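You operate a simulated robot arm through the tools that you are given. There is no shell and no other tool. Be economical: measure what you need, move in short steps, check, and stop when the job is done.

Carry out the task below with a simulated robot arm. There is one attempt and no reset: what you move stays moved.

JOB
Slide the orange stop to mark 1 and tighten its screw at 3.
Fine: blue driver, one run, back in its holder after; fingers off the turning socket.

The check looks at the end state, three seconds after you hand in, the way a careful person would. Anything else that was tipped, shoved, dropped, spilled or broken makes it a failure.

ROBOT AND FRAMES
A 6-joint arm with a two-finger parallel gripper, fixed in place. Base frame: the origin is at the foot of the arm, x ahead of it, y to its left, z up. Units: m, rad, N and s.
Its first joint turns from -1.152 to 1.152 rad. Payload 2.9 kg.
The TCP is the grasp point between the finger pads, 0.03 m short of the fingertips. In the tool frame z runs along the fingers and y along their closing line. Largest opening 0.11 m; finger width 0.02, thickness 0.01; the body of the gripper, 0.048 by 0.112 m, starts 0.055 m behind the TCP.
Orientation is told as [roll, pitch, yaw] about the base's x, y, z axes, in that order, counted from this pose: with the fingers straight down and closing along the base's y, the tool's x points along the base's -x, its y along +y and its z along -z.

CONTROLS
- The arm moves only by the tool jog_arm. Its argument "increments" is text: rows parted by semicolons, each of 6 numbers parted by spaces: the shift along the tool's x, y, z in m, then the turn, a rotation vector about the tool's x, y, z in rad. In form: dx dy dz wx wy wz; .... A call has 1 to 10 rows; each row shifts and turns the commanded pose from where the row before left it, along the tool's axes as they then stand. "jaw" is the finger opening in m, from 0 to 0.11, set as the call begins (left out, the last holds). Each row takes 0.2 s and may step no farther than 0.05 m and 0.15 rad from the row before; otherwise, or with a gripper value out of range, the whole call is refused. A pose out of reach is approached as far as the arm can. The call stops where the force on the tool passes 70 N (or 10 N more than at its start, if that is more) or the arm is blocked; 0.2 s more then pass. The fingers move at their own pace (about 0.108 m/s each) and stop on an object; they squeeze with about 22 N. The grip force told is the motor's: it shows also when the fingers shut on nothing. Time passes only in rows, and 0.2 s behind the last, so rows that do not move let the fingers close. It gives the time, the measured TCP pose, the force on the tool (base axes), the opening and the grip force at its end, in the units of the frame above (readings bear some noise).
- Cameras (640 x 400 px; columns grow to the right, rows downward): "scene" is fixed at [0.1003, 0.4459, 1.4178]; the picture's right is [-0.60, -0.80, 0.00], its down [-0.27, 0.20, -0.94] and it looks along [0.75, -0.57, -0.34] (base axes); focal length 280 px, centre (320, 200). "wrist" rides on the gripper at [0.072, 0.017, -0.103] in the tool frame; the picture's right is [-0.23, 0.97, 0.00], its down [-0.76, -0.18, -0.62] and it looks along [-0.61, -0.14, 0.78] (tool axes); focal length 222 px, centre (320, 200). There is no depth. A picture from a camera that has moved, and an enlarged one, comes with that camera's place and axes in the base frame and with its lens. The place of the scene camera against the robot may be out by one fixed shift of up to 0.012 m in any direction.
- capture(camera): a new picture of that camera. No time passes.
- close_up(camera, box): a new picture of the part [left, top, right, bottom] of that camera's present view, enlarged. No time passes.
- finish_job(): hands the job in; it is judged then, once.

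Go step by step. Nothing tells you positions but the pictures and the camera data: compare them with the known pose of the tool, close in by small moves and look again before you grip or let go. The budget is 120 turns and 68 pictures, counting those below and the enlarged ones. Unless the task says otherwise, let go and move clear before handing in, and close with one line.

The tools are called after "Call:" by a JSON object that holds its "op" and its "data". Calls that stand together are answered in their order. jog_arm: Moves the arm, as the interface text tells. Its arguments: {"type":"object","properties":{"increments":{"type":"string"},"jaw":{"type":"number"}},"required":["increments"]} The other tools are called the same way: capture (camera) takes a picture; close_up (camera, box) takes an enlarged picture of a part of a camera's view; finish_job () hands the job in.

At the start:

```text
clock: 0.0
position: [0.2872, 0.1352, 1.3261]
tcp_rot: [-0.001, -0.002, -0.001]
force: [0.2, 0.1, -0.3]
finger_gap: 0.1101
grip_force: 0.1
```

scene: 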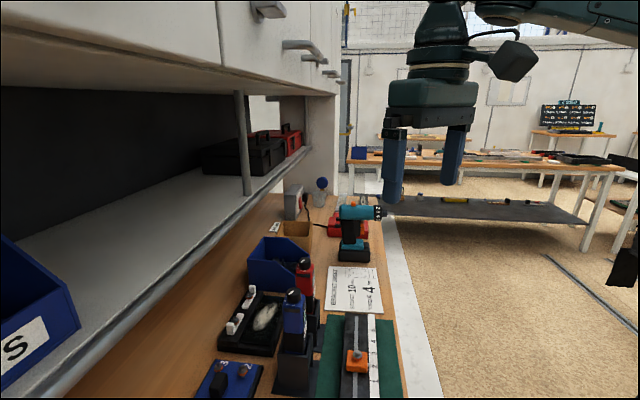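
wrist: 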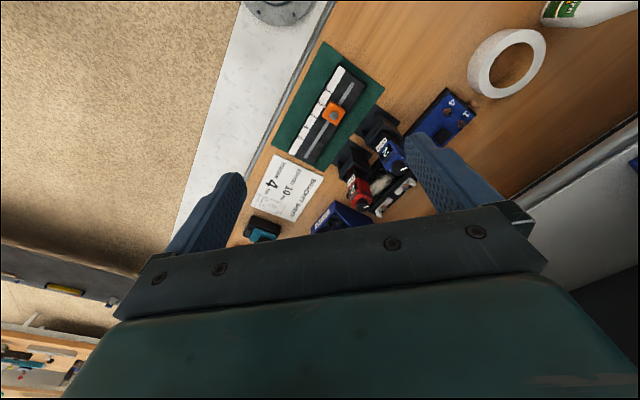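

I see the rail with the orange stop and two upright drivers (red, blue) in holders. I'll look closer at the scene before moving.

Call:
{"op": "close_up", "data": {"camera": "scene", "box": [200, 230, 420, 400]}}

Call:
{"op": "close_up", "data": {"camera": "wrist", "box": [240, 30, 480, 240]}}

```text
2.35 times, centred on (310, 315) of scene
camera zoom: at [0.1003, 0.4459, 1.4178], right [-0.6, -0.8, 0.0], down [-0.27, 0.2, -0.94], along [0.75, -0.57, -0.34], focal length 658 px, centre (344, -71)
```

zoom: 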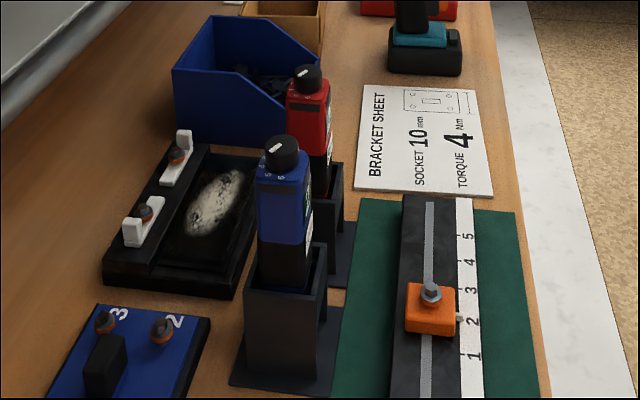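

```text
1.90 times, centred on (360, 135) of wrist
camera zoom: at [0.2144, 0.1528, 1.4289], right [0.23, 0.97, 0.0], down [0.76, -0.18, 0.63], along [0.61, -0.14, -0.78], focal length 423 px, centre (244, 324)
```

zoom: 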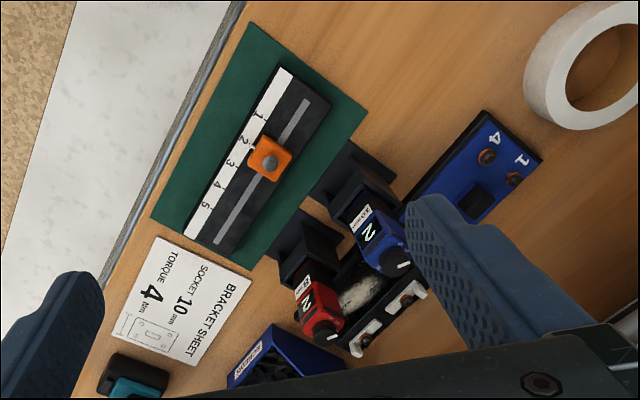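

The drivers stand upright near (0.42, 0.24) and the stop is near (0.36, 0.15). I'll move in to look at the driver, dial and holders.

Call:
{"op": "jog_arm", "data": {"increments": "0 0.033 0.032 0 0 0; 0 0.033 0.032 0 0 0; 0 0.033 0.032 0 0 0; -0.01 0.033 0.032 0 0 0; 0 0 0 0 0 0"}}

Call:
{"op": "capture", "data": {"camera": "wrist"}}

```text
clock: 1.2
position: [0.2971, 0.2681, 1.1971]
tcp_rot: [0.001, -0.002, 0.0]
force: [0.1, -0.6, 1.4]
finger_gap: 0.1101
grip_force: 0.0
```

```text
63 pictures are left
camera wrist: at [0.2241, 0.2862, 1.3009], right [0.23, 0.97, 0.0], down [0.76, -0.18, 0.63], along [0.61, -0.14, -0.78], focal length 222 px, centre (320, 200)
```

wrist: 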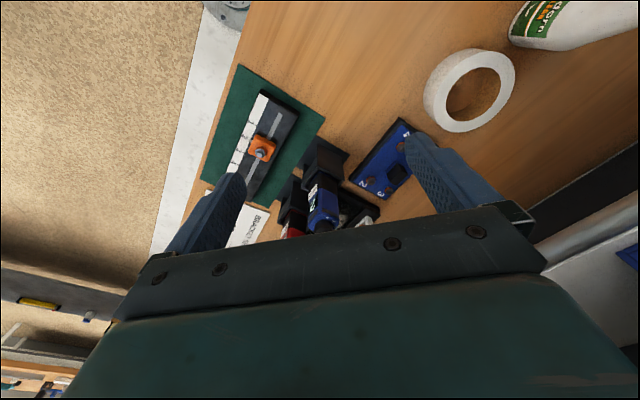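

The drivers are just at the edge of the gripper's shadow; enlarging.

Call:
{"op": "close_up", "data": {"camera": "wrist", "box": [250, 110, 420, 240]}}

Call:
{"op": "close_up", "data": {"camera": "scene", "box": [260, 240, 340, 320]}}

Call:
{"op": "close_up", "data": {"camera": "scene", "box": [180, 280, 300, 400]}}

```text
3.08 times, centred on (335, 175) of wrist
camera zoom: at [0.2241, 0.2862, 1.3009], right [0.23, 0.97, 0.0], down [0.76, -0.18, 0.63], along [0.61, -0.14, -0.78], focal length 684 px, centre (274, 277)
```

zoom: 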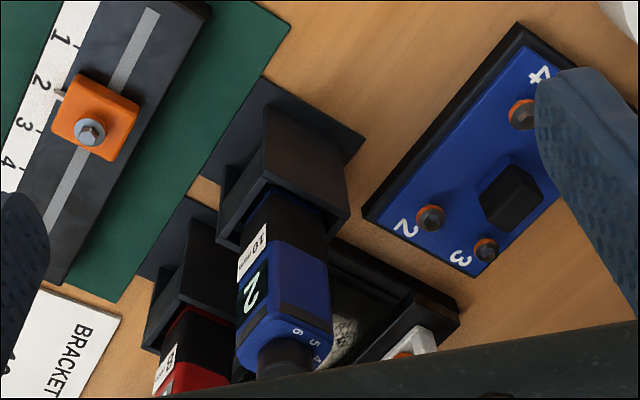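

```text
5.00 times, centred on (300, 280) of scene
camera zoom: at [0.1002, 0.4459, 1.4178], right [-0.6, -0.8, 0.0], down [-0.27, 0.2, -0.94], along [0.75, -0.57, -0.34], focal length 1398 px, centre (420, -200)
```

zoom: 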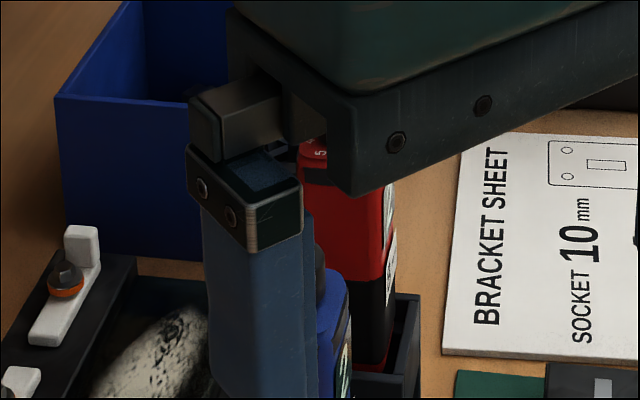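

```text
3.33 times, centred on (240, 340) of scene
camera zoom: at [0.1002, 0.4459, 1.4178], right [-0.6, -0.8, 0.0], down [-0.27, 0.2, -0.94], along [0.75, -0.57, -0.34], focal length 932 px, centre (587, -267)
```

zoom: 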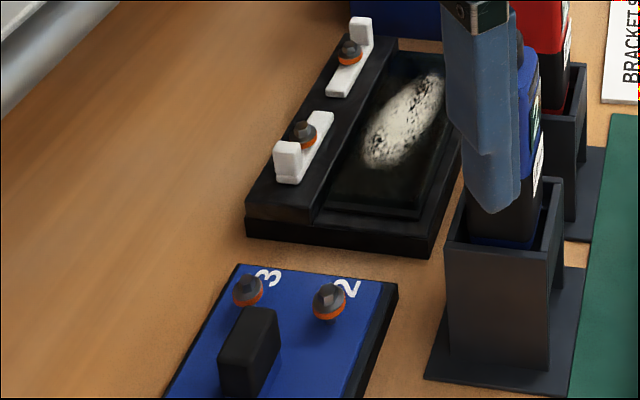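

The blue driver (10 mm) shows a 2, with a numbered dial around its top knob. I'll place the camera above it to read the dial.

Call:
{"op": "jog_arm", "data": {"increments": "0 0 -0.03 0 0 0; -0.045 -0.007 0 0 0 0; -0.045 -0.008 0 0 0 0; -0.04 -0.007 0 0 0 0; 0 0 0 0 0 0"}}

Call:
{"op": "capture", "data": {"camera": "wrist"}}

Call:
{"op": "capture", "data": {"camera": "scene"}}

```text
clock: 2.4
position: [0.4069, 0.2474, 1.2259]
tcp_rot: [-0.007, 0.005, 0.036]
force: [-0.8, 0.2, 0.1]
finger_gap: 0.1101
grip_force: 0.0
```

```text
59 pictures are left
camera wrist: at [0.3345, 0.2633, 1.3301], right [0.19, 0.98, -0.01], down [0.77, -0.14, 0.62], along [0.61, -0.12, -0.78], focal length 222 px, centre (320, 200)
```

wrist: 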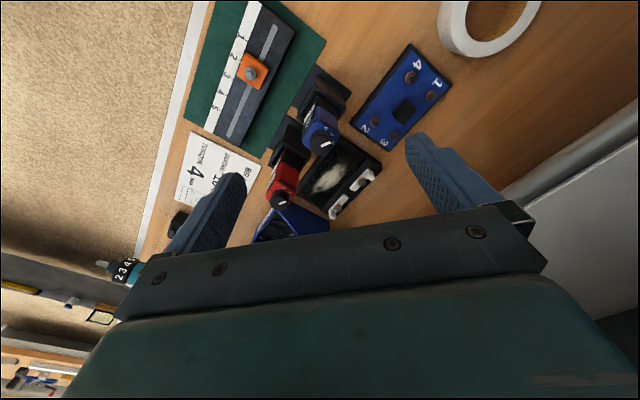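

```text
58 pictures are left
```

scene: 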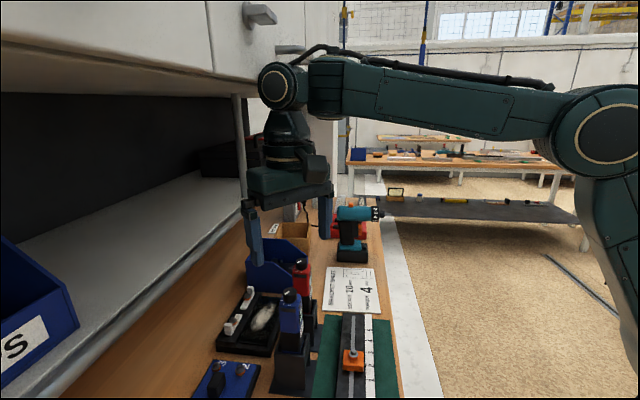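

The arm stopped ~2 cm short, perhaps near the cabinet or a reach limit, so I won't press further at this height. Zooming on the dial now.

Call:
{"op": "close_up", "data": {"camera": "wrist", "box": [285, 90, 345, 150]}}

Call:
{"op": "close_up", "data": {"camera": "scene", "box": [230, 0, 350, 210]}}

Call:
{"op": "close_up", "data": {"camera": "scene", "box": [265, 250, 325, 310]}}

```text
6.67 times, centred on (315, 120) of wrist
camera zoom: at [0.3345, 0.2633, 1.3301], right [0.19, 0.98, -0.01], down [0.77, -0.14, 0.62], along [0.61, -0.12, -0.78], focal length 1481 px, centre (353, 733)
```

zoom: 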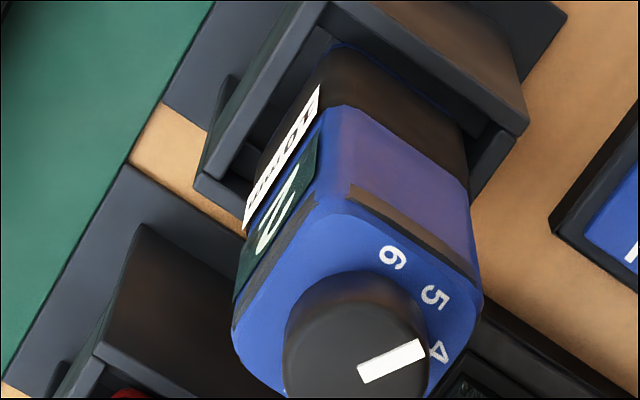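

```text
1.90 times, centred on (290, 105) of scene
camera zoom: at [0.0882, 0.4426, 1.4197], right [-0.6, -0.8, -0.01], down [-0.26, 0.21, -0.94], along [0.75, -0.57, -0.33], focal length 532 px, centre (377, 381)
```

zoom: 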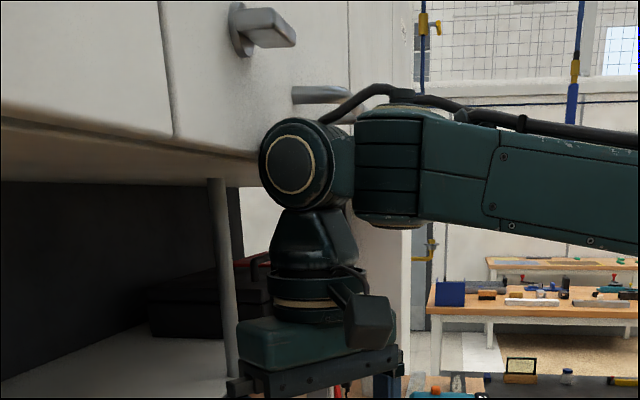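

```text
6.67 times, centred on (295, 280) of scene
camera zoom: at [0.0882, 0.4426, 1.4197], right [-0.6, -0.8, -0.01], down [-0.26, 0.21, -0.94], along [0.75, -0.57, -0.33], focal length 1863 px, centre (487, -333)
```

zoom: 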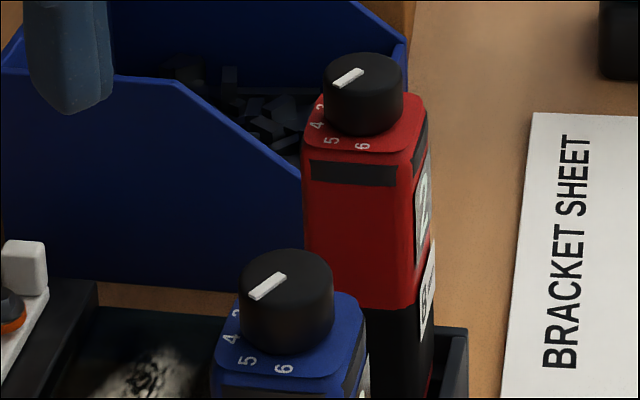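

The wrist joint met the cabinet front, so I'm backing off. I'll turn the gripper by +0.72 to line up with the drivers, then come in lower, under the cabinet.

Call:
{"op": "jog_arm", "data": {"increments": "0.045 0 0 0 0 0; 0.045 0 0 0 0 0; 0.02 0 0 0 0 -0.144; 0 0 0 0 0 -0.144; 0 0 0 0 0 -0.144; 0 0 0 0 0 -0.144; 0 0 0 0 0 -0.144; 0 0 0 0 0 0", "jaw": 0.075}}

Call:
{"op": "close_up", "data": {"camera": "scene", "box": [0, 0, 640, 400]}}

```text
clock: 4.2
position: [0.3175, 0.2455, 1.2272]
tcp_rot: [-0.003, -0.003, 0.722]
force: [-0.1, 0.9, 0.5]
finger_gap: 0.0751
grip_force: 0.0
```

```text
1.00 times, centred on (320, 200) of scene
camera zoom: at [0.1003, 0.4459, 1.4178], right [-0.6, -0.8, 0.0], down [-0.27, 0.2, -0.94], along [0.75, -0.57, -0.34], focal length 280 px, centre (320, 200)
```

zoom: 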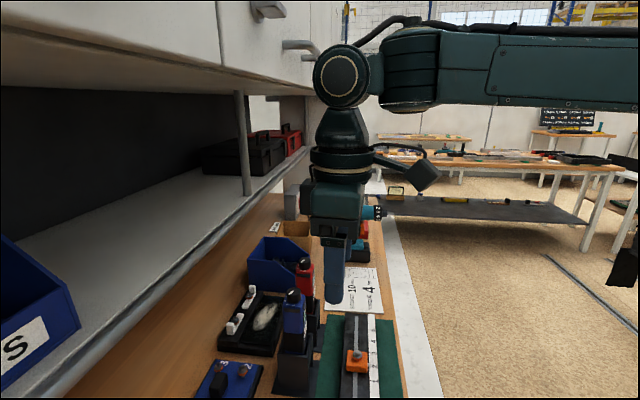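

Backed off cleanly. Lowering below the cabinet and moving over the blue knob.

Call:
{"op": "jog_arm", "data": {"increments": "0 0 0.03 0 0 0; 0 0 0.03 0 0 0; -0.027 -0.023 0 0 0 0; -0.027 -0.023 0 0 0 0; -0.026 -0.024 0 0 0 0; 0 0 0 0 0 0"}}

Call:
{"op": "capture", "data": {"camera": "wrist"}}

```text
clock: 5.6
position: [0.4224, 0.247, 1.1695]
tcp_rot: [-0.003, -0.003, 0.719]
force: [-0.4, 0.5, -0.5]
finger_gap: 0.0748
grip_force: 0.0
```

```text
53 pictures are left
camera wrist: at [0.3575, 0.213, 1.2738], right [-0.47, 0.88, 0.0], down [0.69, 0.37, 0.63], along [0.55, 0.29, -0.78], focal length 222 px, centre (320, 200)
```

wrist: 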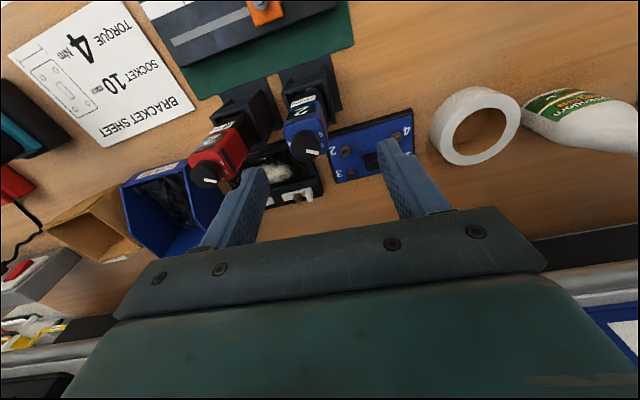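

Reached without contact. Zooming on the dial.

Call:
{"op": "close_up", "data": {"camera": "wrist", "box": [260, 80, 350, 170]}}

Call:
{"op": "close_up", "data": {"camera": "scene", "box": [230, 210, 330, 310]}}

```text
4.44 times, centred on (305, 125) of wrist
camera zoom: at [0.3575, 0.213, 1.2738], right [-0.47, 0.88, 0.0], down [0.69, 0.37, 0.63], along [0.55, 0.29, -0.78], focal length 987 px, centre (387, 533)
```

zoom: 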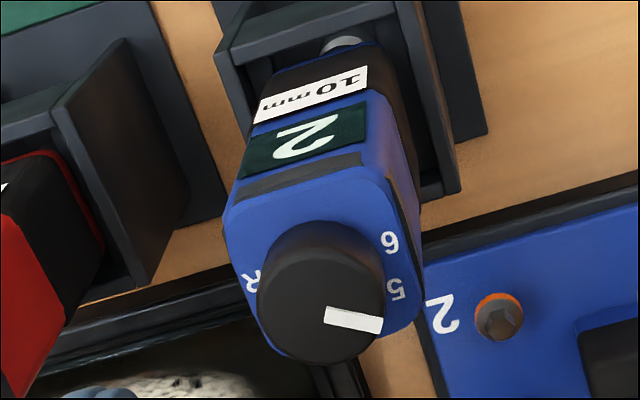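

```text
4.00 times, centred on (280, 260) of scene
camera zoom: at [0.1003, 0.4459, 1.4178], right [-0.6, -0.8, 0.0], down [-0.27, 0.2, -0.94], along [0.75, -0.57, -0.34], focal length 1118 px, centre (480, -40)
```

zoom: 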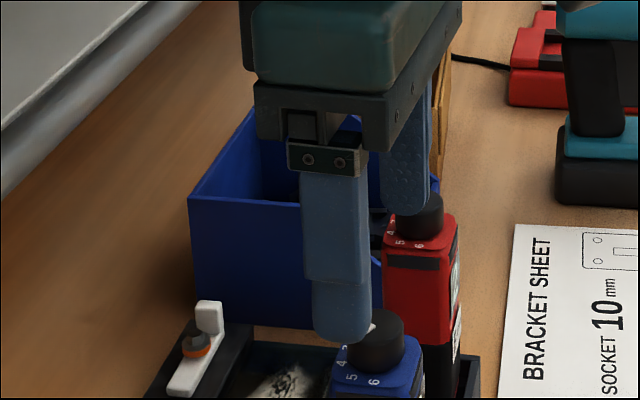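

The pointer seems near 5, with R, …, 5, 6 around; I need a straight-down view. I'll rotate to yaw −0.85 and place the camera over the knob.

Call:
{"op": "jog_arm", "data": {"increments": "0 0 0 0 0 0.15; 0 0 0 0 0 0.15; 0 0 0 0 0 0.15; 0 0 0 0 0 0.15; 0 0 0 0 0 0.15; 0 0 0 0 0 0.15; 0 0 0 0 0 0.15; 0 0 0 0 0 0.15; 0 0 0 0 0 0.15; 0 0 0 0 0 0.15"}}

Call:
{"op": "jog_arm", "data": {"increments": "0 0 0 0 0 0.07; -0.03 0 0 0 0 0; -0.028 -0.002 0 0 0 0; 0 0 0 0 0 0"}}

Call:
{"op": "capture", "data": {"camera": "wrist"}}

```text
clock: 7.8
position: [0.4247, 0.2452, 1.1686]
tcp_rot: [0.002, -0.002, -0.783]
force: [-0.3, 0.1, -0.2]
finger_gap: 0.0752
grip_force: 0.0
```

```text
clock: 8.8
position: [0.4587, 0.2002, 1.1684]
tcp_rot: [0.002, -0.001, -0.85]
force: [-0.1, -0.4, -0.2]
finger_gap: 0.075
grip_force: 0.1
```

```text
50 pictures are left
camera wrist: at [0.4234, 0.2668, 1.2707], right [0.88, 0.47, 0.0], down [0.37, -0.69, 0.62], along [0.3, -0.55, -0.78], focal length 222 px, centre (320, 200)
```

wrist: 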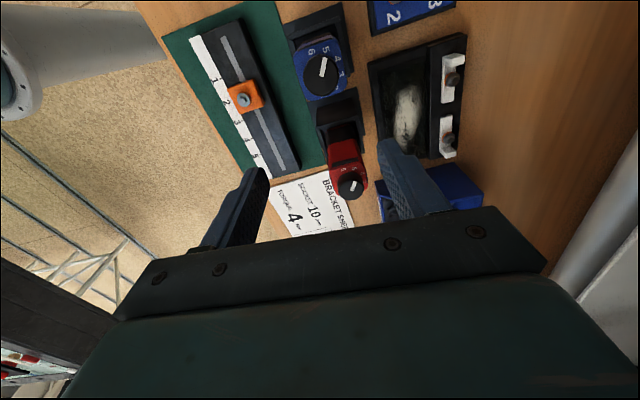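

Call:
{"op": "close_up", "data": {"camera": "wrist", "box": [285, 30, 365, 110]}}

Call:
{"op": "close_up", "data": {"camera": "wrist", "box": [190, 40, 300, 180]}}

```text
5.00 times, centred on (325, 70) of wrist
camera zoom: at [0.4234, 0.2668, 1.2707], right [0.88, 0.47, 0.0], down [0.37, -0.69, 0.62], along [0.3, -0.55, -0.78], focal length 1111 px, centre (295, 850)
```

zoom: 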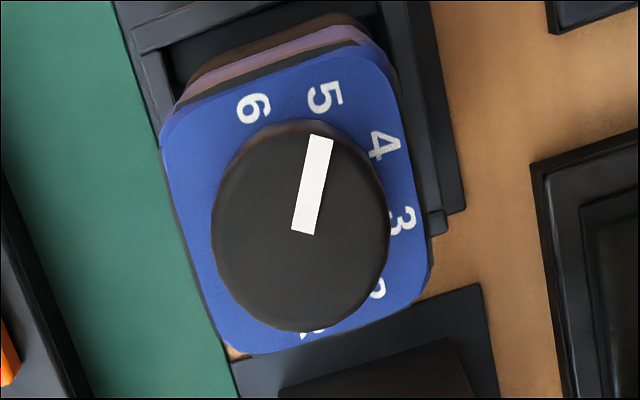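

```text
2.86 times, centred on (245, 110) of wrist
camera zoom: at [0.4234, 0.2668, 1.2707], right [0.88, 0.47, 0.0], down [0.37, -0.69, 0.62], along [0.3, -0.55, -0.78], focal length 635 px, centre (534, 457)
```

zoom: 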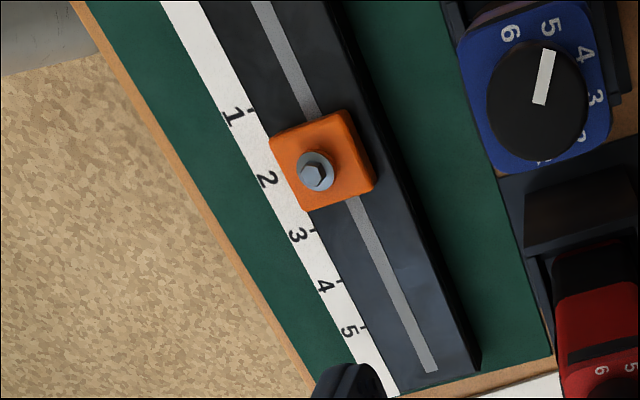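

The dial reads R,2,3,4,5,6 in 40° steps and points at 5, so it needs 80° clockwise (seen from above). The two views put the knob top at (0.439, 0.241, 1.096). I'm moving over it and pre-rotating the gripper.

Call:
{"op": "jog_arm", "data": {"increments": "0.0436 0.0121 0 0 0 0; 0 0 0 0 0 -0.14; 0 0 0 0 0 -0.14; 0 0 0 0 0 -0.14; 0 0 0 0 0 -0.14; 0 0 0 0 0 -0.14; 0 0 0 0 0 -0.14; 0 0 0 0 0 -0.14; 0 0 0 0 0 -0.14; 0 0 0 0 0 -0.14", "jaw": 0.06}}

Call:
{"op": "jog_arm", "data": {"increments": "0 0 0 0 0 -0.14; 0 0 0.02 0 0 0; 0 0 0 0 0 0"}}

Call:
{"op": "capture", "data": {"camera": "wrist"}}

```text
clock: 11.0
position: [0.4419, 0.2418, 1.1683]
tcp_rot: [0.0, -0.004, 0.413]
force: [-0.1, 0.2, -0.3]
finger_gap: 0.0602
grip_force: 0.0
```

```text
clock: 11.8
position: [0.4415, 0.241, 1.1489]
tcp_rot: [0.002, -0.002, 0.552]
force: [-0.1, -0.1, -0.7]
finger_gap: 0.06
grip_force: 0.2
```

```text
47 pictures are left
camera wrist: at [0.3706, 0.2182, 1.2518], right [-0.32, 0.95, 0.0], down [0.74, 0.25, 0.63], along [0.59, 0.2, -0.78], focal length 222 px, centre (320, 200)
```

wrist: 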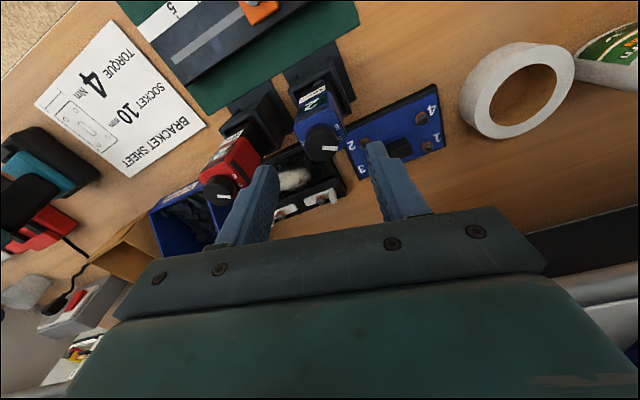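

The knob is centred between the fingers. Lowering to grip it, keeping the fingertips just above the body.

Call:
{"op": "jog_arm", "data": {"increments": "0.0025 0.0015 0.012 0 0 0; 0 0 0.012 0 0 0; 0 0 0.009 0 0 0; 0 0 0 0 0 0"}}

Call:
{"op": "close_up", "data": {"camera": "wrist", "box": [220, 90, 420, 250]}}

Call:
{"op": "close_up", "data": {"camera": "scene", "box": [240, 220, 340, 320]}}

```text
clock: 12.8
position: [0.4382, 0.2421, 1.1127]
tcp_rot: [0.0, -0.003, 0.551]
force: [0.0, 1.0, -0.2]
finger_gap: 0.06
grip_force: 0.1
```

```text
2.50 times, centred on (320, 170) of wrist
camera zoom: at [0.3678, 0.219, 1.2174], right [-0.32, 0.95, 0.0], down [0.74, 0.25, 0.63], along [0.59, 0.2, -0.78], focal length 555 px, centre (320, 275)
```

zoom: 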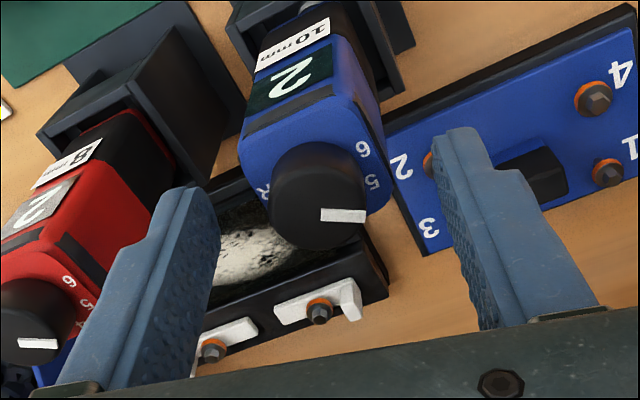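

```text
4.00 times, centred on (290, 270) of scene
camera zoom: at [0.1003, 0.4459, 1.4178], right [-0.6, -0.8, 0.0], down [-0.27, 0.2, -0.94], along [0.75, -0.57, -0.34], focal length 1118 px, centre (440, -80)
```

zoom: 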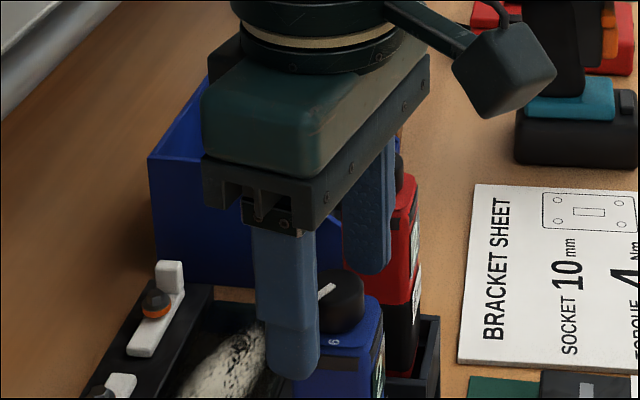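

The fingers straddle the knob; a 3 mm centring shift, then close.

Call:
{"op": "jog_arm", "data": {"increments": "0.003 0 0 0 0 0; 0 0 0 0 0 0", "jaw": 0.015}}

Call:
{"op": "jog_arm", "data": {"increments": "0 0 0 0 0 0; 0 0 0 0 0 0"}}

Call:
{"op": "close_up", "data": {"camera": "wrist", "box": [220, 90, 420, 250]}}

```text
clock: 13.4
position: [0.4363, 0.2395, 1.1159]
tcp_rot: [0.0, -0.003, 0.551]
force: [2.7, 0.3, -0.1]
finger_gap: 0.0239
grip_force: 21.8
```

```text
clock: 14.0
position: [0.4351, 0.2404, 1.1147]
tcp_rot: [0.0, -0.002, 0.55]
force: [2.6, -0.6, -0.5]
finger_gap: 0.0239
grip_force: 22.6
```

```text
2.50 times, centred on (320, 170) of wrist
camera zoom: at [0.3652, 0.2171, 1.2181], right [-0.32, 0.95, 0.0], down [0.74, 0.25, 0.63], along [0.59, 0.2, -0.78], focal length 555 px, centre (320, 275)
```

zoom: 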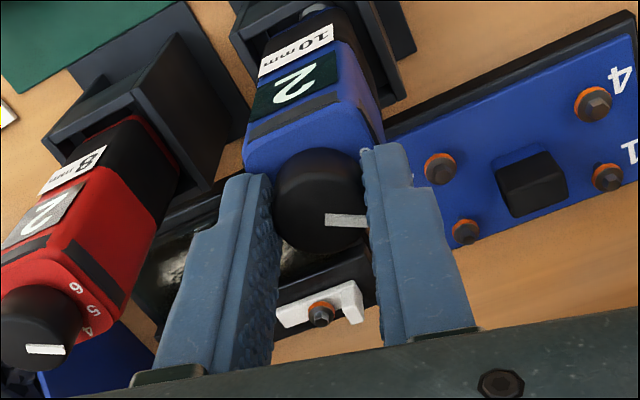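

The knob is gripped (24 mm). Turning it 80° clockwise.

Call:
{"op": "jog_arm", "data": {"increments": "0 0 0 0 0 0.14; 0 0 0 0 0 0.14; 0 0 0 0 0 0.14; 0 0 0 0 0 0.14; 0 0 0 0 0 0.14; 0 0 0 0 0 0.14; 0 0 0 0 0 0.14; 0 0 0 0 0 0.14; 0 0 0 0 0 0.14; 0 0 0 0 0 0.136"}}

Call:
{"op": "close_up", "data": {"camera": "wrist", "box": [220, 60, 420, 220]}}

Call:
{"op": "close_up", "data": {"camera": "scene", "box": [240, 220, 340, 320]}}

```text
clock: 16.2
position: [0.4363, 0.2394, 1.1143]
tcp_rot: [0.003, -0.002, -0.848]
force: [-0.8, 0.9, -0.7]
finger_gap: 0.0239
grip_force: 22.4
```

```text
2.50 times, centred on (320, 140) of wrist
camera zoom: at [0.4005, 0.3065, 1.2182], right [0.88, 0.47, 0.0], down [0.37, -0.69, 0.62], along [0.3, -0.55, -0.78], focal length 555 px, centre (320, 350)
```

zoom: 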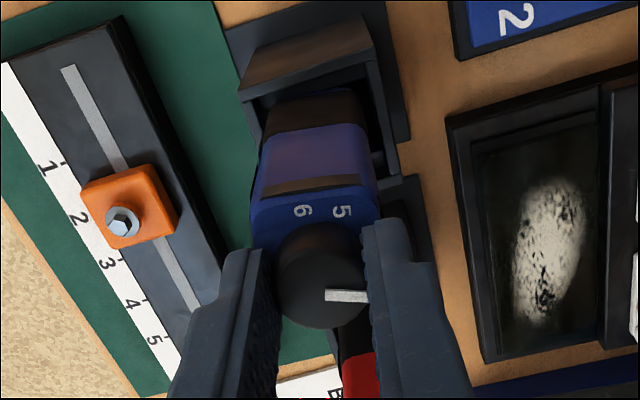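

```text
4.00 times, centred on (290, 270) of scene
camera zoom: at [0.1003, 0.4459, 1.4178], right [-0.6, -0.8, 0.0], down [-0.27, 0.2, -0.94], along [0.75, -0.57, -0.34], focal length 1118 px, centre (440, -80)
```

zoom: 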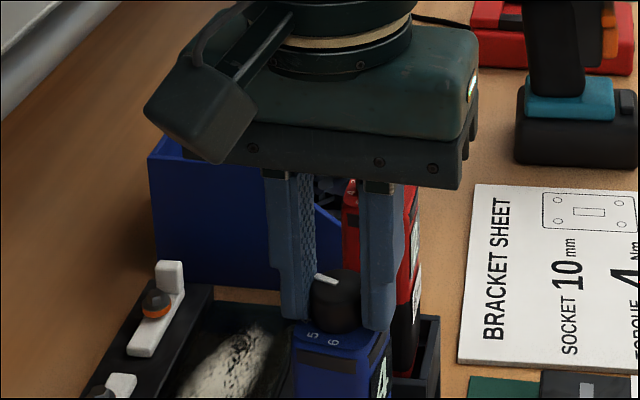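

The knob followed and the body stayed still. Releasing, lifting and checking the dial from above.

Call:
{"op": "jog_arm", "data": {"increments": "0 0 0 0 0 0; 0 0 0 0 0 0; 0 0 -0.028 0 0 0; 0 0 -0.028 0 0 0; -0.044 -0.012 0 0 0 0; 0 0 0 0 0 0", "jaw": 0.06}}

Call:
{"op": "close_up", "data": {"camera": "wrist", "box": [270, 20, 370, 120]}}

```text
clock: 17.6
position: [0.4583, 0.1991, 1.1736]
tcp_rot: [0.002, -0.001, -0.845]
force: [-0.6, 1.1, -0.3]
finger_gap: 0.06
grip_force: 0.0
```

```text
4.00 times, centred on (320, 70) of wrist
camera zoom: at [0.4218, 0.2651, 1.2765], right [0.88, 0.48, 0.0], down [0.37, -0.69, 0.62], along [0.3, -0.55, -0.78], focal length 888 px, centre (320, 720)
```

zoom: 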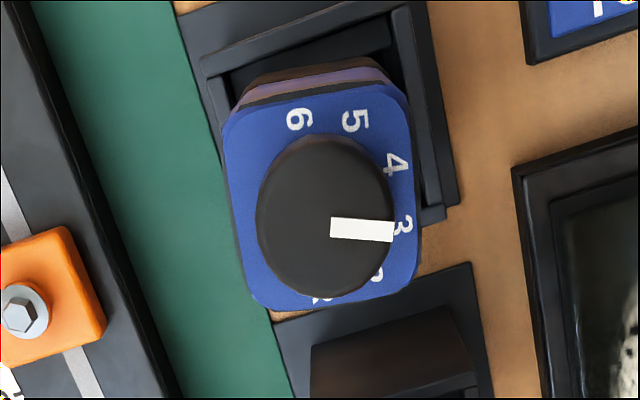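

The pointer is near 3, but the body gave about 9° in its holder, so the pointer sits about 10° short. I'll regrip and turn a little further.

Call:
{"op": "jog_arm", "data": {"increments": "0.0447 0.0112 0 0 0 0; 0 0 0.03 0 0 0; 0 0 0.0285 0 0 0; 0 0 0 0 0 0"}}

Call:
{"op": "jog_arm", "data": {"increments": "0 0 0 0 0 0; 0 0 0 0 0 0; 0 0 0 0 0 0.1; 0 0 0 0 0 0.1; 0 0 0 0 0 0", "jaw": 0.015}}

Call:
{"op": "jog_arm", "data": {"increments": "0 0 0 0 0 0; 0 0 0 0 0 0; 0 0 -0.028 0 0 0; 0 0 -0.028 0 0 -0.1; -0.044 -0.012 0 0 0 -0.1; 0 0 0 0 0 0", "jaw": 0.06}}

Call:
{"op": "close_up", "data": {"camera": "wrist", "box": [270, 20, 370, 120]}}

```text
clock: 18.6
position: [0.435, 0.2404, 1.1137]
tcp_rot: [0.003, -0.001, -0.845]
force: [0.3, 0.4, -0.4]
finger_gap: 0.0601
grip_force: 0.0
```

```text
clock: 19.8
position: [0.4349, 0.2399, 1.1151]
tcp_rot: [0.006, 0.001, -1.045]
force: [-1.0, 4.5, 7.8]
finger_gap: 0.0238
grip_force: 22.1
```

```text
clock: 21.2
position: [0.4528, 0.1951, 1.1688]
tcp_rot: [0.0, -0.002, -0.845]
force: [0.2, 0.5, -0.8]
finger_gap: 0.0601
grip_force: 0.0
```

```text
4.00 times, centred on (320, 70) of wrist
camera zoom: at [0.416, 0.2616, 1.2721], right [0.88, 0.48, 0.0], down [0.37, -0.69, 0.62], along [0.3, -0.55, -0.78], focal length 888 px, centre (320, 720)
```

zoom: 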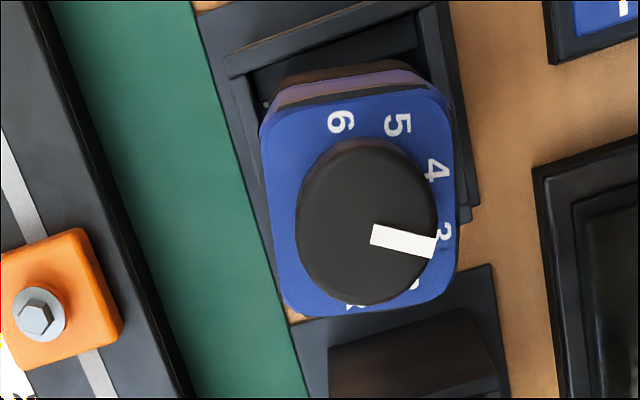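

The dial now reads 3. Next is the stop, whose screw head I put at about (0.371, 0.150, 0.962). Moving above it.

Call:
{"op": "jog_arm", "data": {"increments": "0.01 -0.045 0 0 0 0; 0.0107 -0.0462 0 0 0 0; 0 0 0.04 0 0 0; 0 0 0.04 0 0 0; 0 0 0 0 0 0"}}

Call:
{"op": "capture", "data": {"camera": "wrist"}}

Call:
{"op": "close_up", "data": {"camera": "scene", "box": [310, 300, 420, 400]}}

```text
clock: 22.4
position: [0.3684, 0.1516, 1.0913]
tcp_rot: [0.0, -0.004, -0.846]
force: [0.1, -0.6, -0.2]
finger_gap: 0.0601
grip_force: 0.1
```

```text
39 pictures are left
camera wrist: at [0.3325, 0.2184, 1.1936], right [0.88, 0.48, 0.0], down [0.37, -0.69, 0.62], along [0.3, -0.55, -0.78], focal length 222 px, centre (320, 200)
```

wrist: 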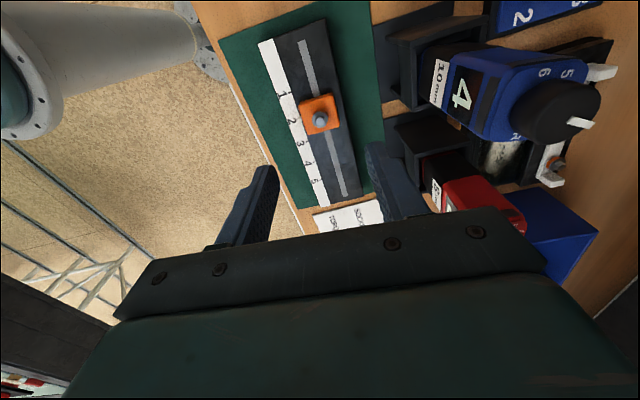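

```text
4.00 times, centred on (365, 350) of scene
camera zoom: at [0.1002, 0.4459, 1.4178], right [-0.6, -0.8, 0.0], down [-0.27, 0.2, -0.94], along [0.75, -0.57, -0.34], focal length 1118 px, centre (140, -400)
```

zoom: 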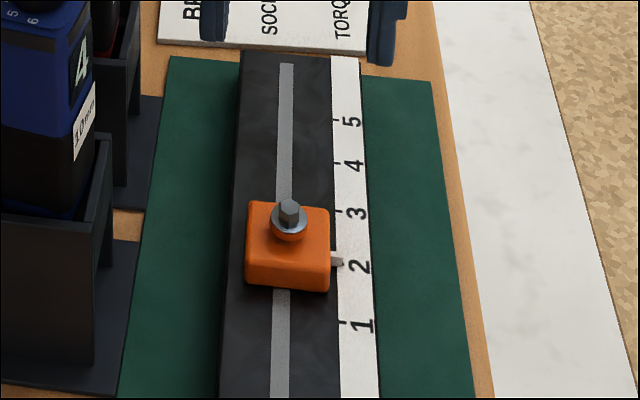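

The driver's display now shows 4 where it showed 2, which doesn't match my dial reading of 3. I need a closer look at display and dial.

Call:
{"op": "close_up", "data": {"camera": "wrist", "box": [420, 40, 620, 200]}}

Call:
{"op": "close_up", "data": {"camera": "scene", "box": [270, 270, 330, 330]}}

```text
2.50 times, centred on (520, 120) of wrist
camera zoom: at [0.3325, 0.2184, 1.1936], right [0.88, 0.48, 0.0], down [0.37, -0.69, 0.62], along [0.3, -0.55, -0.78], focal length 555 px, centre (-180, 400)
```

zoom: 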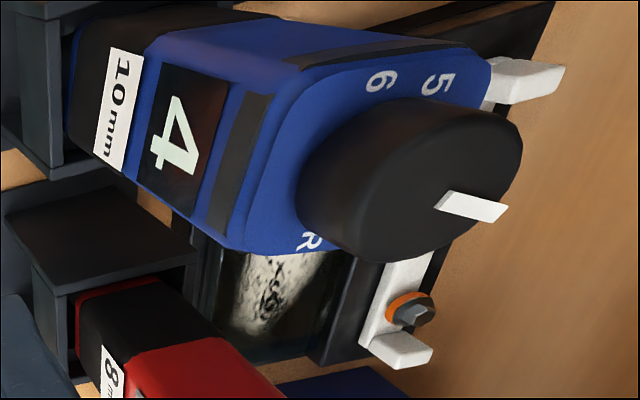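

```text
6.67 times, centred on (300, 300) of scene
camera zoom: at [0.1002, 0.4459, 1.4178], right [-0.6, -0.8, 0.0], down [-0.27, 0.2, -0.94], along [0.75, -0.57, -0.34], focal length 1863 px, centre (453, -467)
```

zoom: 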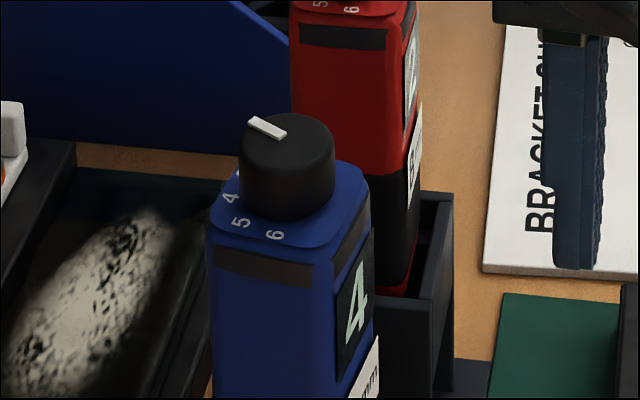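

The display reads 4 and the screw torque will follow it, so the printed ring seems to run opposite to the readout. I'll turn the knob back one step and compare the display and ring.

Call:
{"op": "jog_arm", "data": {"increments": "0 0 -0.04 0 0 0; 0 0 -0.04 0 0 0; -0.007 0.0365 0 0 0 0; -0.007 0.0365 0 0 0 0; 0.0355 0.0366 0 0 0 0; 0 0 0.03 0 0 0; 0 0 0.0265 0 0 0; 0 0 0 0 0 0"}}

```text
refused: row 5 steps farther than a row can; nothing moved
```

A typo in one row; correcting it.

Call:
{"op": "jog_arm", "data": {"increments": "0 0 -0.04 0 0 0; 0 0 -0.04 0 0 0; 0.007 0.0365 0 0 0 0; 0.007 0.0365 0 0 0 0; 0.007 0.0366 0 0 0 0; 0 0 0 0 0 0"}}

Call:
{"op": "capture", "data": {"camera": "wrist"}}

```text
clock: 23.8
position: [0.435, 0.2393, 1.1687]
tcp_rot: [0.001, -0.002, -0.845]
force: [0.0, -1.0, 0.6]
finger_gap: 0.0599
grip_force: 0.0
```

```text
35 pictures are left
camera wrist: at [0.3994, 0.3055, 1.2725], right [0.88, 0.48, 0.0], down [0.37, -0.69, 0.62], along [0.3, -0.55, -0.78], focal length 222 px, centre (320, 200)
```

wrist: 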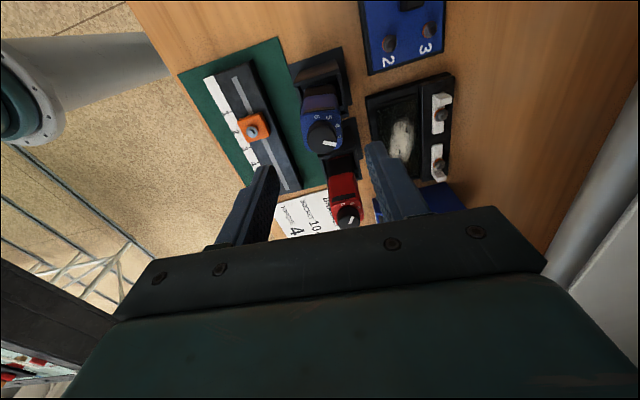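

Aligned. Descending, gripping and turning back about 43°.

Call:
{"op": "jog_arm", "data": {"increments": "0 0 0.028 0 0 0; 0 0 0.027 0 0 0; 0 0 0 0 0 0"}}

Call:
{"op": "jog_arm", "data": {"increments": "0 0 0 0 0 0; 0 0 0 0 0 0; 0 0 0 0 0 -0.15; 0 0 0 0 0 -0.15; 0 0 0 0 0 -0.15; 0 0 0 0 0 -0.15; 0 0 0 0 0 -0.15; 0 0 0 0 0 0", "jaw": 0.015}}

Call:
{"op": "jog_arm", "data": {"increments": "0 0 0 0 0 0; 0 0 0 0 0 0; 0 0 -0.028 0 0 0; 0 0 -0.028 0 0 0.15; 0 0 0 0 0 0.15; 0 0 0 0 0 0.15; 0 0 0 0 0 0.15; 0 0 0 0 0 0.15; -0.044 -0.012 0 0 0 0; 0 0 0 0 0 0", "jaw": 0.06}}

Call:
{"op": "close_up", "data": {"camera": "wrist", "box": [270, 20, 370, 120]}}

Call:
{"op": "close_up", "data": {"camera": "scene", "box": [270, 270, 330, 330]}}

```text
clock: 24.6
position: [0.435, 0.2382, 1.1134]
tcp_rot: [0.003, -0.003, -0.846]
force: [-0.7, -0.6, -0.9]
finger_gap: 0.0599
grip_force: 0.0
```

```text
clock: 26.4
position: [0.436, 0.2394, 1.1139]
tcp_rot: [0.003, -0.004, -0.092]
force: [-0.2, 1.1, -0.1]
finger_gap: 0.0239
grip_force: 22.1
```

```text
clock: 28.6
position: [0.4594, 0.1979, 1.1682]
tcp_rot: [0.002, 0.0, -0.847]
force: [0.0, 0.4, 0.0]
finger_gap: 0.0601
grip_force: 0.0
```

```text
4.00 times, centred on (320, 70) of wrist
camera zoom: at [0.4235, 0.2649, 1.2728], right [0.88, 0.48, 0.0], down [0.37, -0.69, 0.62], along [0.3, -0.55, -0.78], focal length 888 px, centre (320, 720)
```

zoom: 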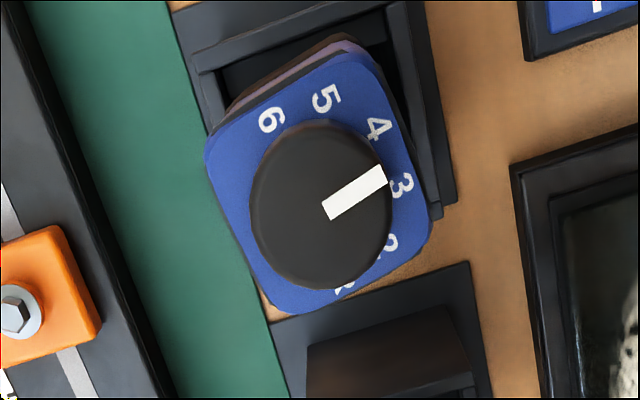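

```text
6.67 times, centred on (300, 300) of scene
camera zoom: at [0.1003, 0.4459, 1.4178], right [-0.6, -0.8, 0.0], down [-0.27, 0.2, -0.94], along [0.75, -0.57, -0.34], focal length 1863 px, centre (453, -467)
```

zoom: 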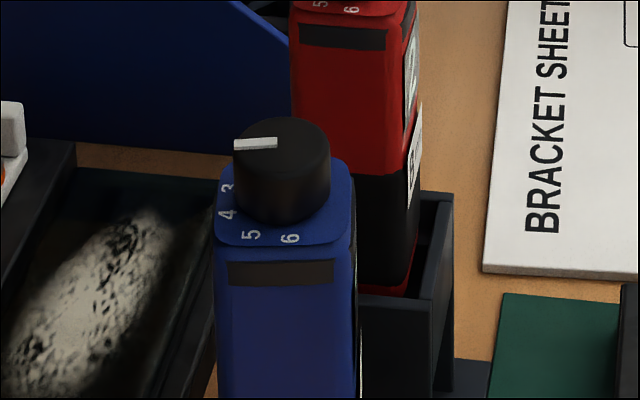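

The pointer now sits by the printed 4, with the body back about 15° the other way. Going to the viewing spot over the stop to read the display.

Call:
{"op": "jog_arm", "data": {"increments": "0.0115 -0.049 0 0 0 0; 0.0115 -0.049 0 0 0 0; 0 0 0.04 0 0 0; 0 0 0.04 0 0 0; 0 0 0 0 0 0"}}

Call:
{"op": "close_up", "data": {"camera": "wrist", "box": [420, 30, 620, 190]}}

```text
refused: row 1 steps farther than a row can; nothing moved
```

```text
2.50 times, centred on (520, 110) of wrist
camera zoom: at [0.4235, 0.2649, 1.2728], right [0.88, 0.48, 0.0], down [0.37, -0.69, 0.62], along [0.3, -0.55, -0.78], focal length 555 px, centre (-180, 425)
```

zoom: 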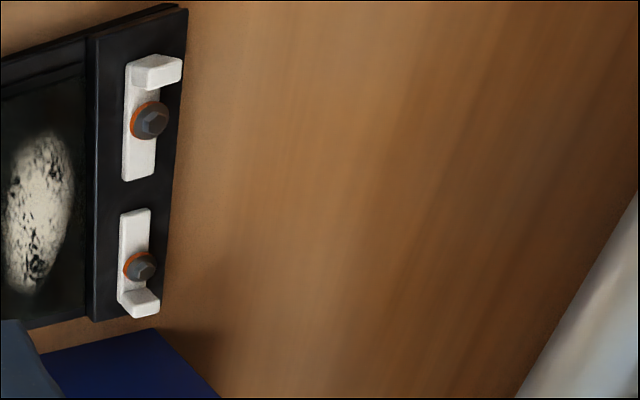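

Call:
{"op": "jog_arm", "data": {"increments": "0.008 -0.032 0 0 0 0; 0.008 -0.033 0 0 0 0; 0.007 -0.033 0 0 0 0; 0 0 0.04 0 0 0; 0 0 0.04 0 0 0; 0 0 0 0 0 0"}}

Call:
{"op": "capture", "data": {"camera": "wrist"}}

```text
clock: 30.0
position: [0.3692, 0.1494, 1.0873]
tcp_rot: [0.003, 0.0, -0.843]
force: [0.4, -0.7, -0.2]
finger_gap: 0.0601
grip_force: 0.0
```

```text
31 pictures are left
camera wrist: at [0.3327, 0.2164, 1.1908], right [0.88, 0.48, 0.0], down [0.37, -0.69, 0.62], along [0.3, -0.55, -0.78], focal length 222 px, centre (320, 200)
```

wrist: 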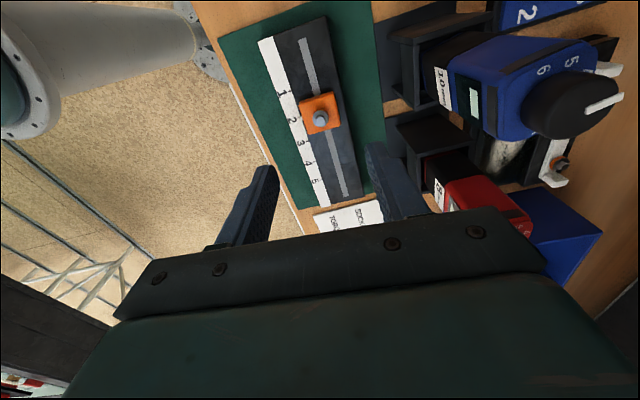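

Call:
{"op": "close_up", "data": {"camera": "wrist", "box": [430, 40, 530, 140]}}

```text
4.00 times, centred on (480, 90) of wrist
camera zoom: at [0.3327, 0.2164, 1.1908], right [0.88, 0.48, 0.0], down [0.37, -0.69, 0.62], along [0.3, -0.55, -0.78], focal length 888 px, centre (-320, 640)
```

zoom: 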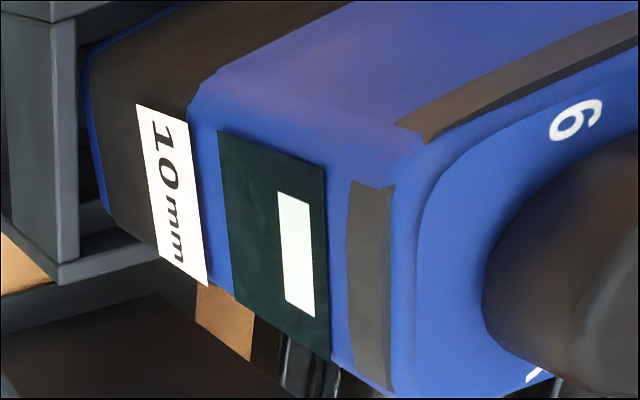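

The display shows a dash, so the knob is between detents, consistent with 40° steps from the original "2". About 12° more back should give 3.

Call:
{"op": "jog_arm", "data": {"increments": "0 0 -0.041 0 0 0; 0 0 -0.04 0 0 0; 0.0076 0.0367 0 0 0 0; 0.0076 0.0367 0 0 0 0; 0.0076 0.0367 0 0 0 0; 0 0 0.028 0 0 0; 0 0 0.027 0 0 0; 0 0 0 0 0 0"}}

Call:
{"op": "jog_arm", "data": {"increments": "0 0 0 0 0 0; 0 0 0 0 0 0; 0 0 0 0 0 -0.11; 0 0 0 0 0 -0.11; 0 0 0 0 0 0", "jaw": 0.015}}

Call:
{"op": "jog_arm", "data": {"increments": "0 0 0 0 0 0; 0 0 0 0 0 0; 0 0 -0.028 0 0 0; 0 0 -0.028 0 0 0.11; 0.0076 -0.036 0 0 0 0.11; 0.0076 -0.036 0 0 0 0; 0.0076 -0.036 0 0 0 0; 0 0 0.04 0 0 0; 0 0 0.04 0 0 0; 0 0 0 0 0 0", "jaw": 0.06}}

Call:
{"op": "close_up", "data": {"camera": "wrist", "box": [430, 20, 630, 180]}}

```text
clock: 31.8
position: [0.4346, 0.2385, 1.116]
tcp_rot: [0.003, -0.003, -0.845]
force: [0.2, 0.3, -1.0]
finger_gap: 0.0597
grip_force: 0.0
```

```text
clock: 33.0
position: [0.434, 0.2403, 1.116]
tcp_rot: [0.004, -0.002, -0.624]
force: [1.4, -1.7, 7.4]
finger_gap: 0.0236
grip_force: 22.2
```

```text
clock: 35.2
position: [0.3426, 0.1832, 1.0903]
tcp_rot: [0.002, 0.0, -0.845]
force: [-0.3, -0.1, -0.6]
finger_gap: 0.0601
grip_force: 0.1
```

```text
2.50 times, centred on (530, 100) of wrist
camera zoom: at [0.3067, 0.2498, 1.1937], right [0.88, 0.48, 0.0], down [0.37, -0.69, 0.62], along [0.3, -0.55, -0.78], focal length 555 px, centre (-205, 450)
```

zoom: 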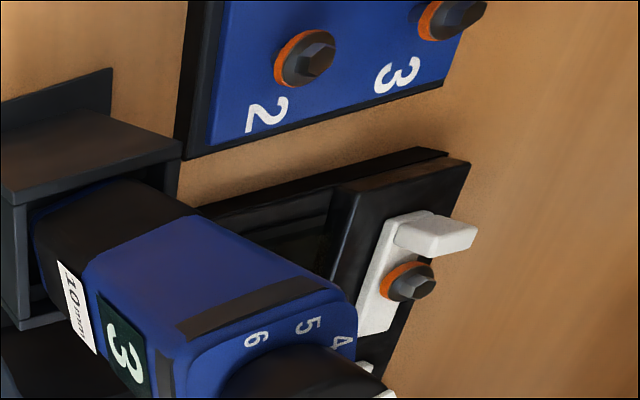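

The display reads 3, so the setting is done. Now moving over the stop at lower height.

Call:
{"op": "jog_arm", "data": {"increments": "-0.042 0.002 0 0 0 0; 0 0 0.03 0 0 0; 0 0 0.03 0 0 0; 0 0 0 0 0 0"}}

Call:
{"op": "close_up", "data": {"camera": "wrist", "box": [220, 60, 420, 220]}}

Call:
{"op": "close_up", "data": {"camera": "scene", "box": [310, 290, 420, 400]}}

```text
clock: 36.2
position: [0.3718, 0.155, 1.0313]
tcp_rot: [0.002, -0.002, -0.843]
force: [-0.1, -0.6, 1.1]
finger_gap: 0.06
grip_force: 0.0
```

```text
2.50 times, centred on (320, 140) of wrist
camera zoom: at [0.3357, 0.2203, 1.135], right [0.88, 0.48, 0.0], down [0.37, -0.69, 0.62], along [0.3, -0.55, -0.78], focal length 555 px, centre (320, 350)
```

zoom: 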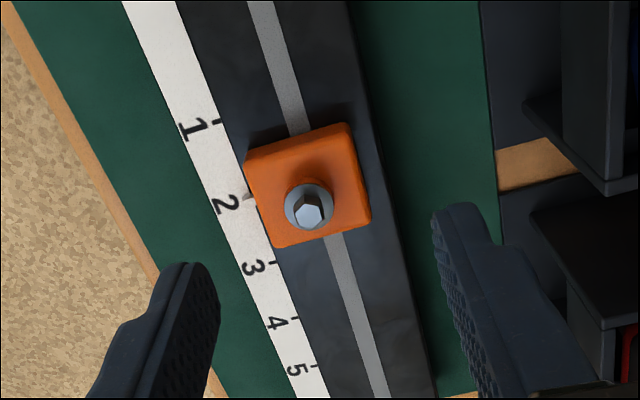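

```text
3.64 times, centred on (365, 345) of scene
camera zoom: at [0.1003, 0.4459, 1.4178], right [-0.6, -0.8, 0.0], down [-0.27, 0.2, -0.94], along [0.75, -0.57, -0.34], focal length 1016 px, centre (156, -327)
```

zoom: 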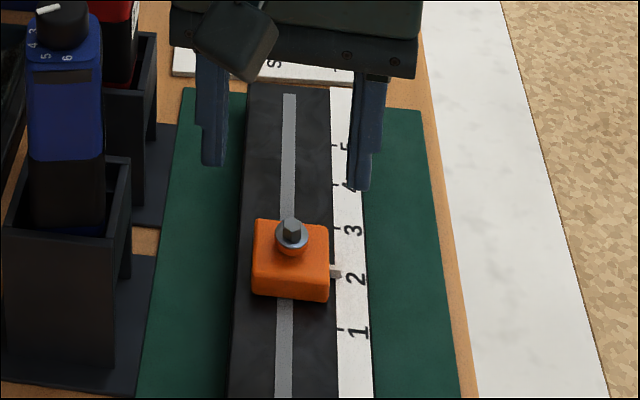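

The needle on the scale side makes gripping the block sideways awkward. I'll push it toward mark 1 from its far face with closed fingers instead.

Call:
{"op": "jog_arm", "data": {"increments": "-0.02 -0.0046 0 0 0 0; -0.02 0 0 0 0 0; 0 0 0 0 0 0; 0 0 0.025 0 0 0; 0 0 0.015 0 0 0; 0 0 0.009 0 0 0; 0 0 0 0 0 0", "jaw": 0.0}}

Call:
{"op": "close_up", "data": {"camera": "wrist", "box": [220, 60, 420, 220]}}

Call:
{"op": "close_up", "data": {"camera": "scene", "box": [310, 290, 420, 400]}}

```text
clock: 37.8
position: [0.3958, 0.1216, 0.9832]
tcp_rot: [0.002, -0.002, -0.843]
force: [-0.2, -0.7, 0.5]
finger_gap: 0.0
grip_force: 21.7
```

```text
2.50 times, centred on (320, 140) of wrist
camera zoom: at [0.3591, 0.1889, 1.0867], right [0.88, 0.48, 0.0], down [0.37, -0.69, 0.62], along [0.3, -0.55, -0.78], focal length 555 px, centre (320, 350)
```

zoom: 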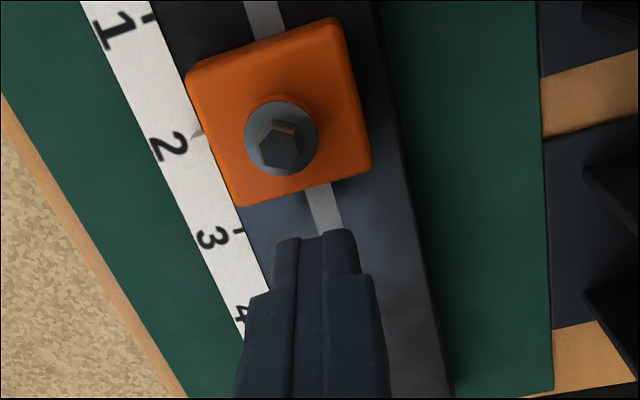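

```text
3.64 times, centred on (365, 345) of scene
camera zoom: at [0.1003, 0.4459, 1.4178], right [-0.6, -0.8, 0.0], down [-0.27, 0.2, -0.94], along [0.75, -0.57, -0.34], focal length 1016 px, centre (156, -327)
```

zoom: 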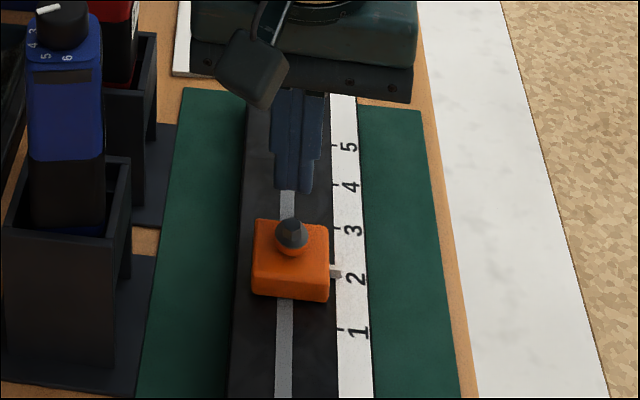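

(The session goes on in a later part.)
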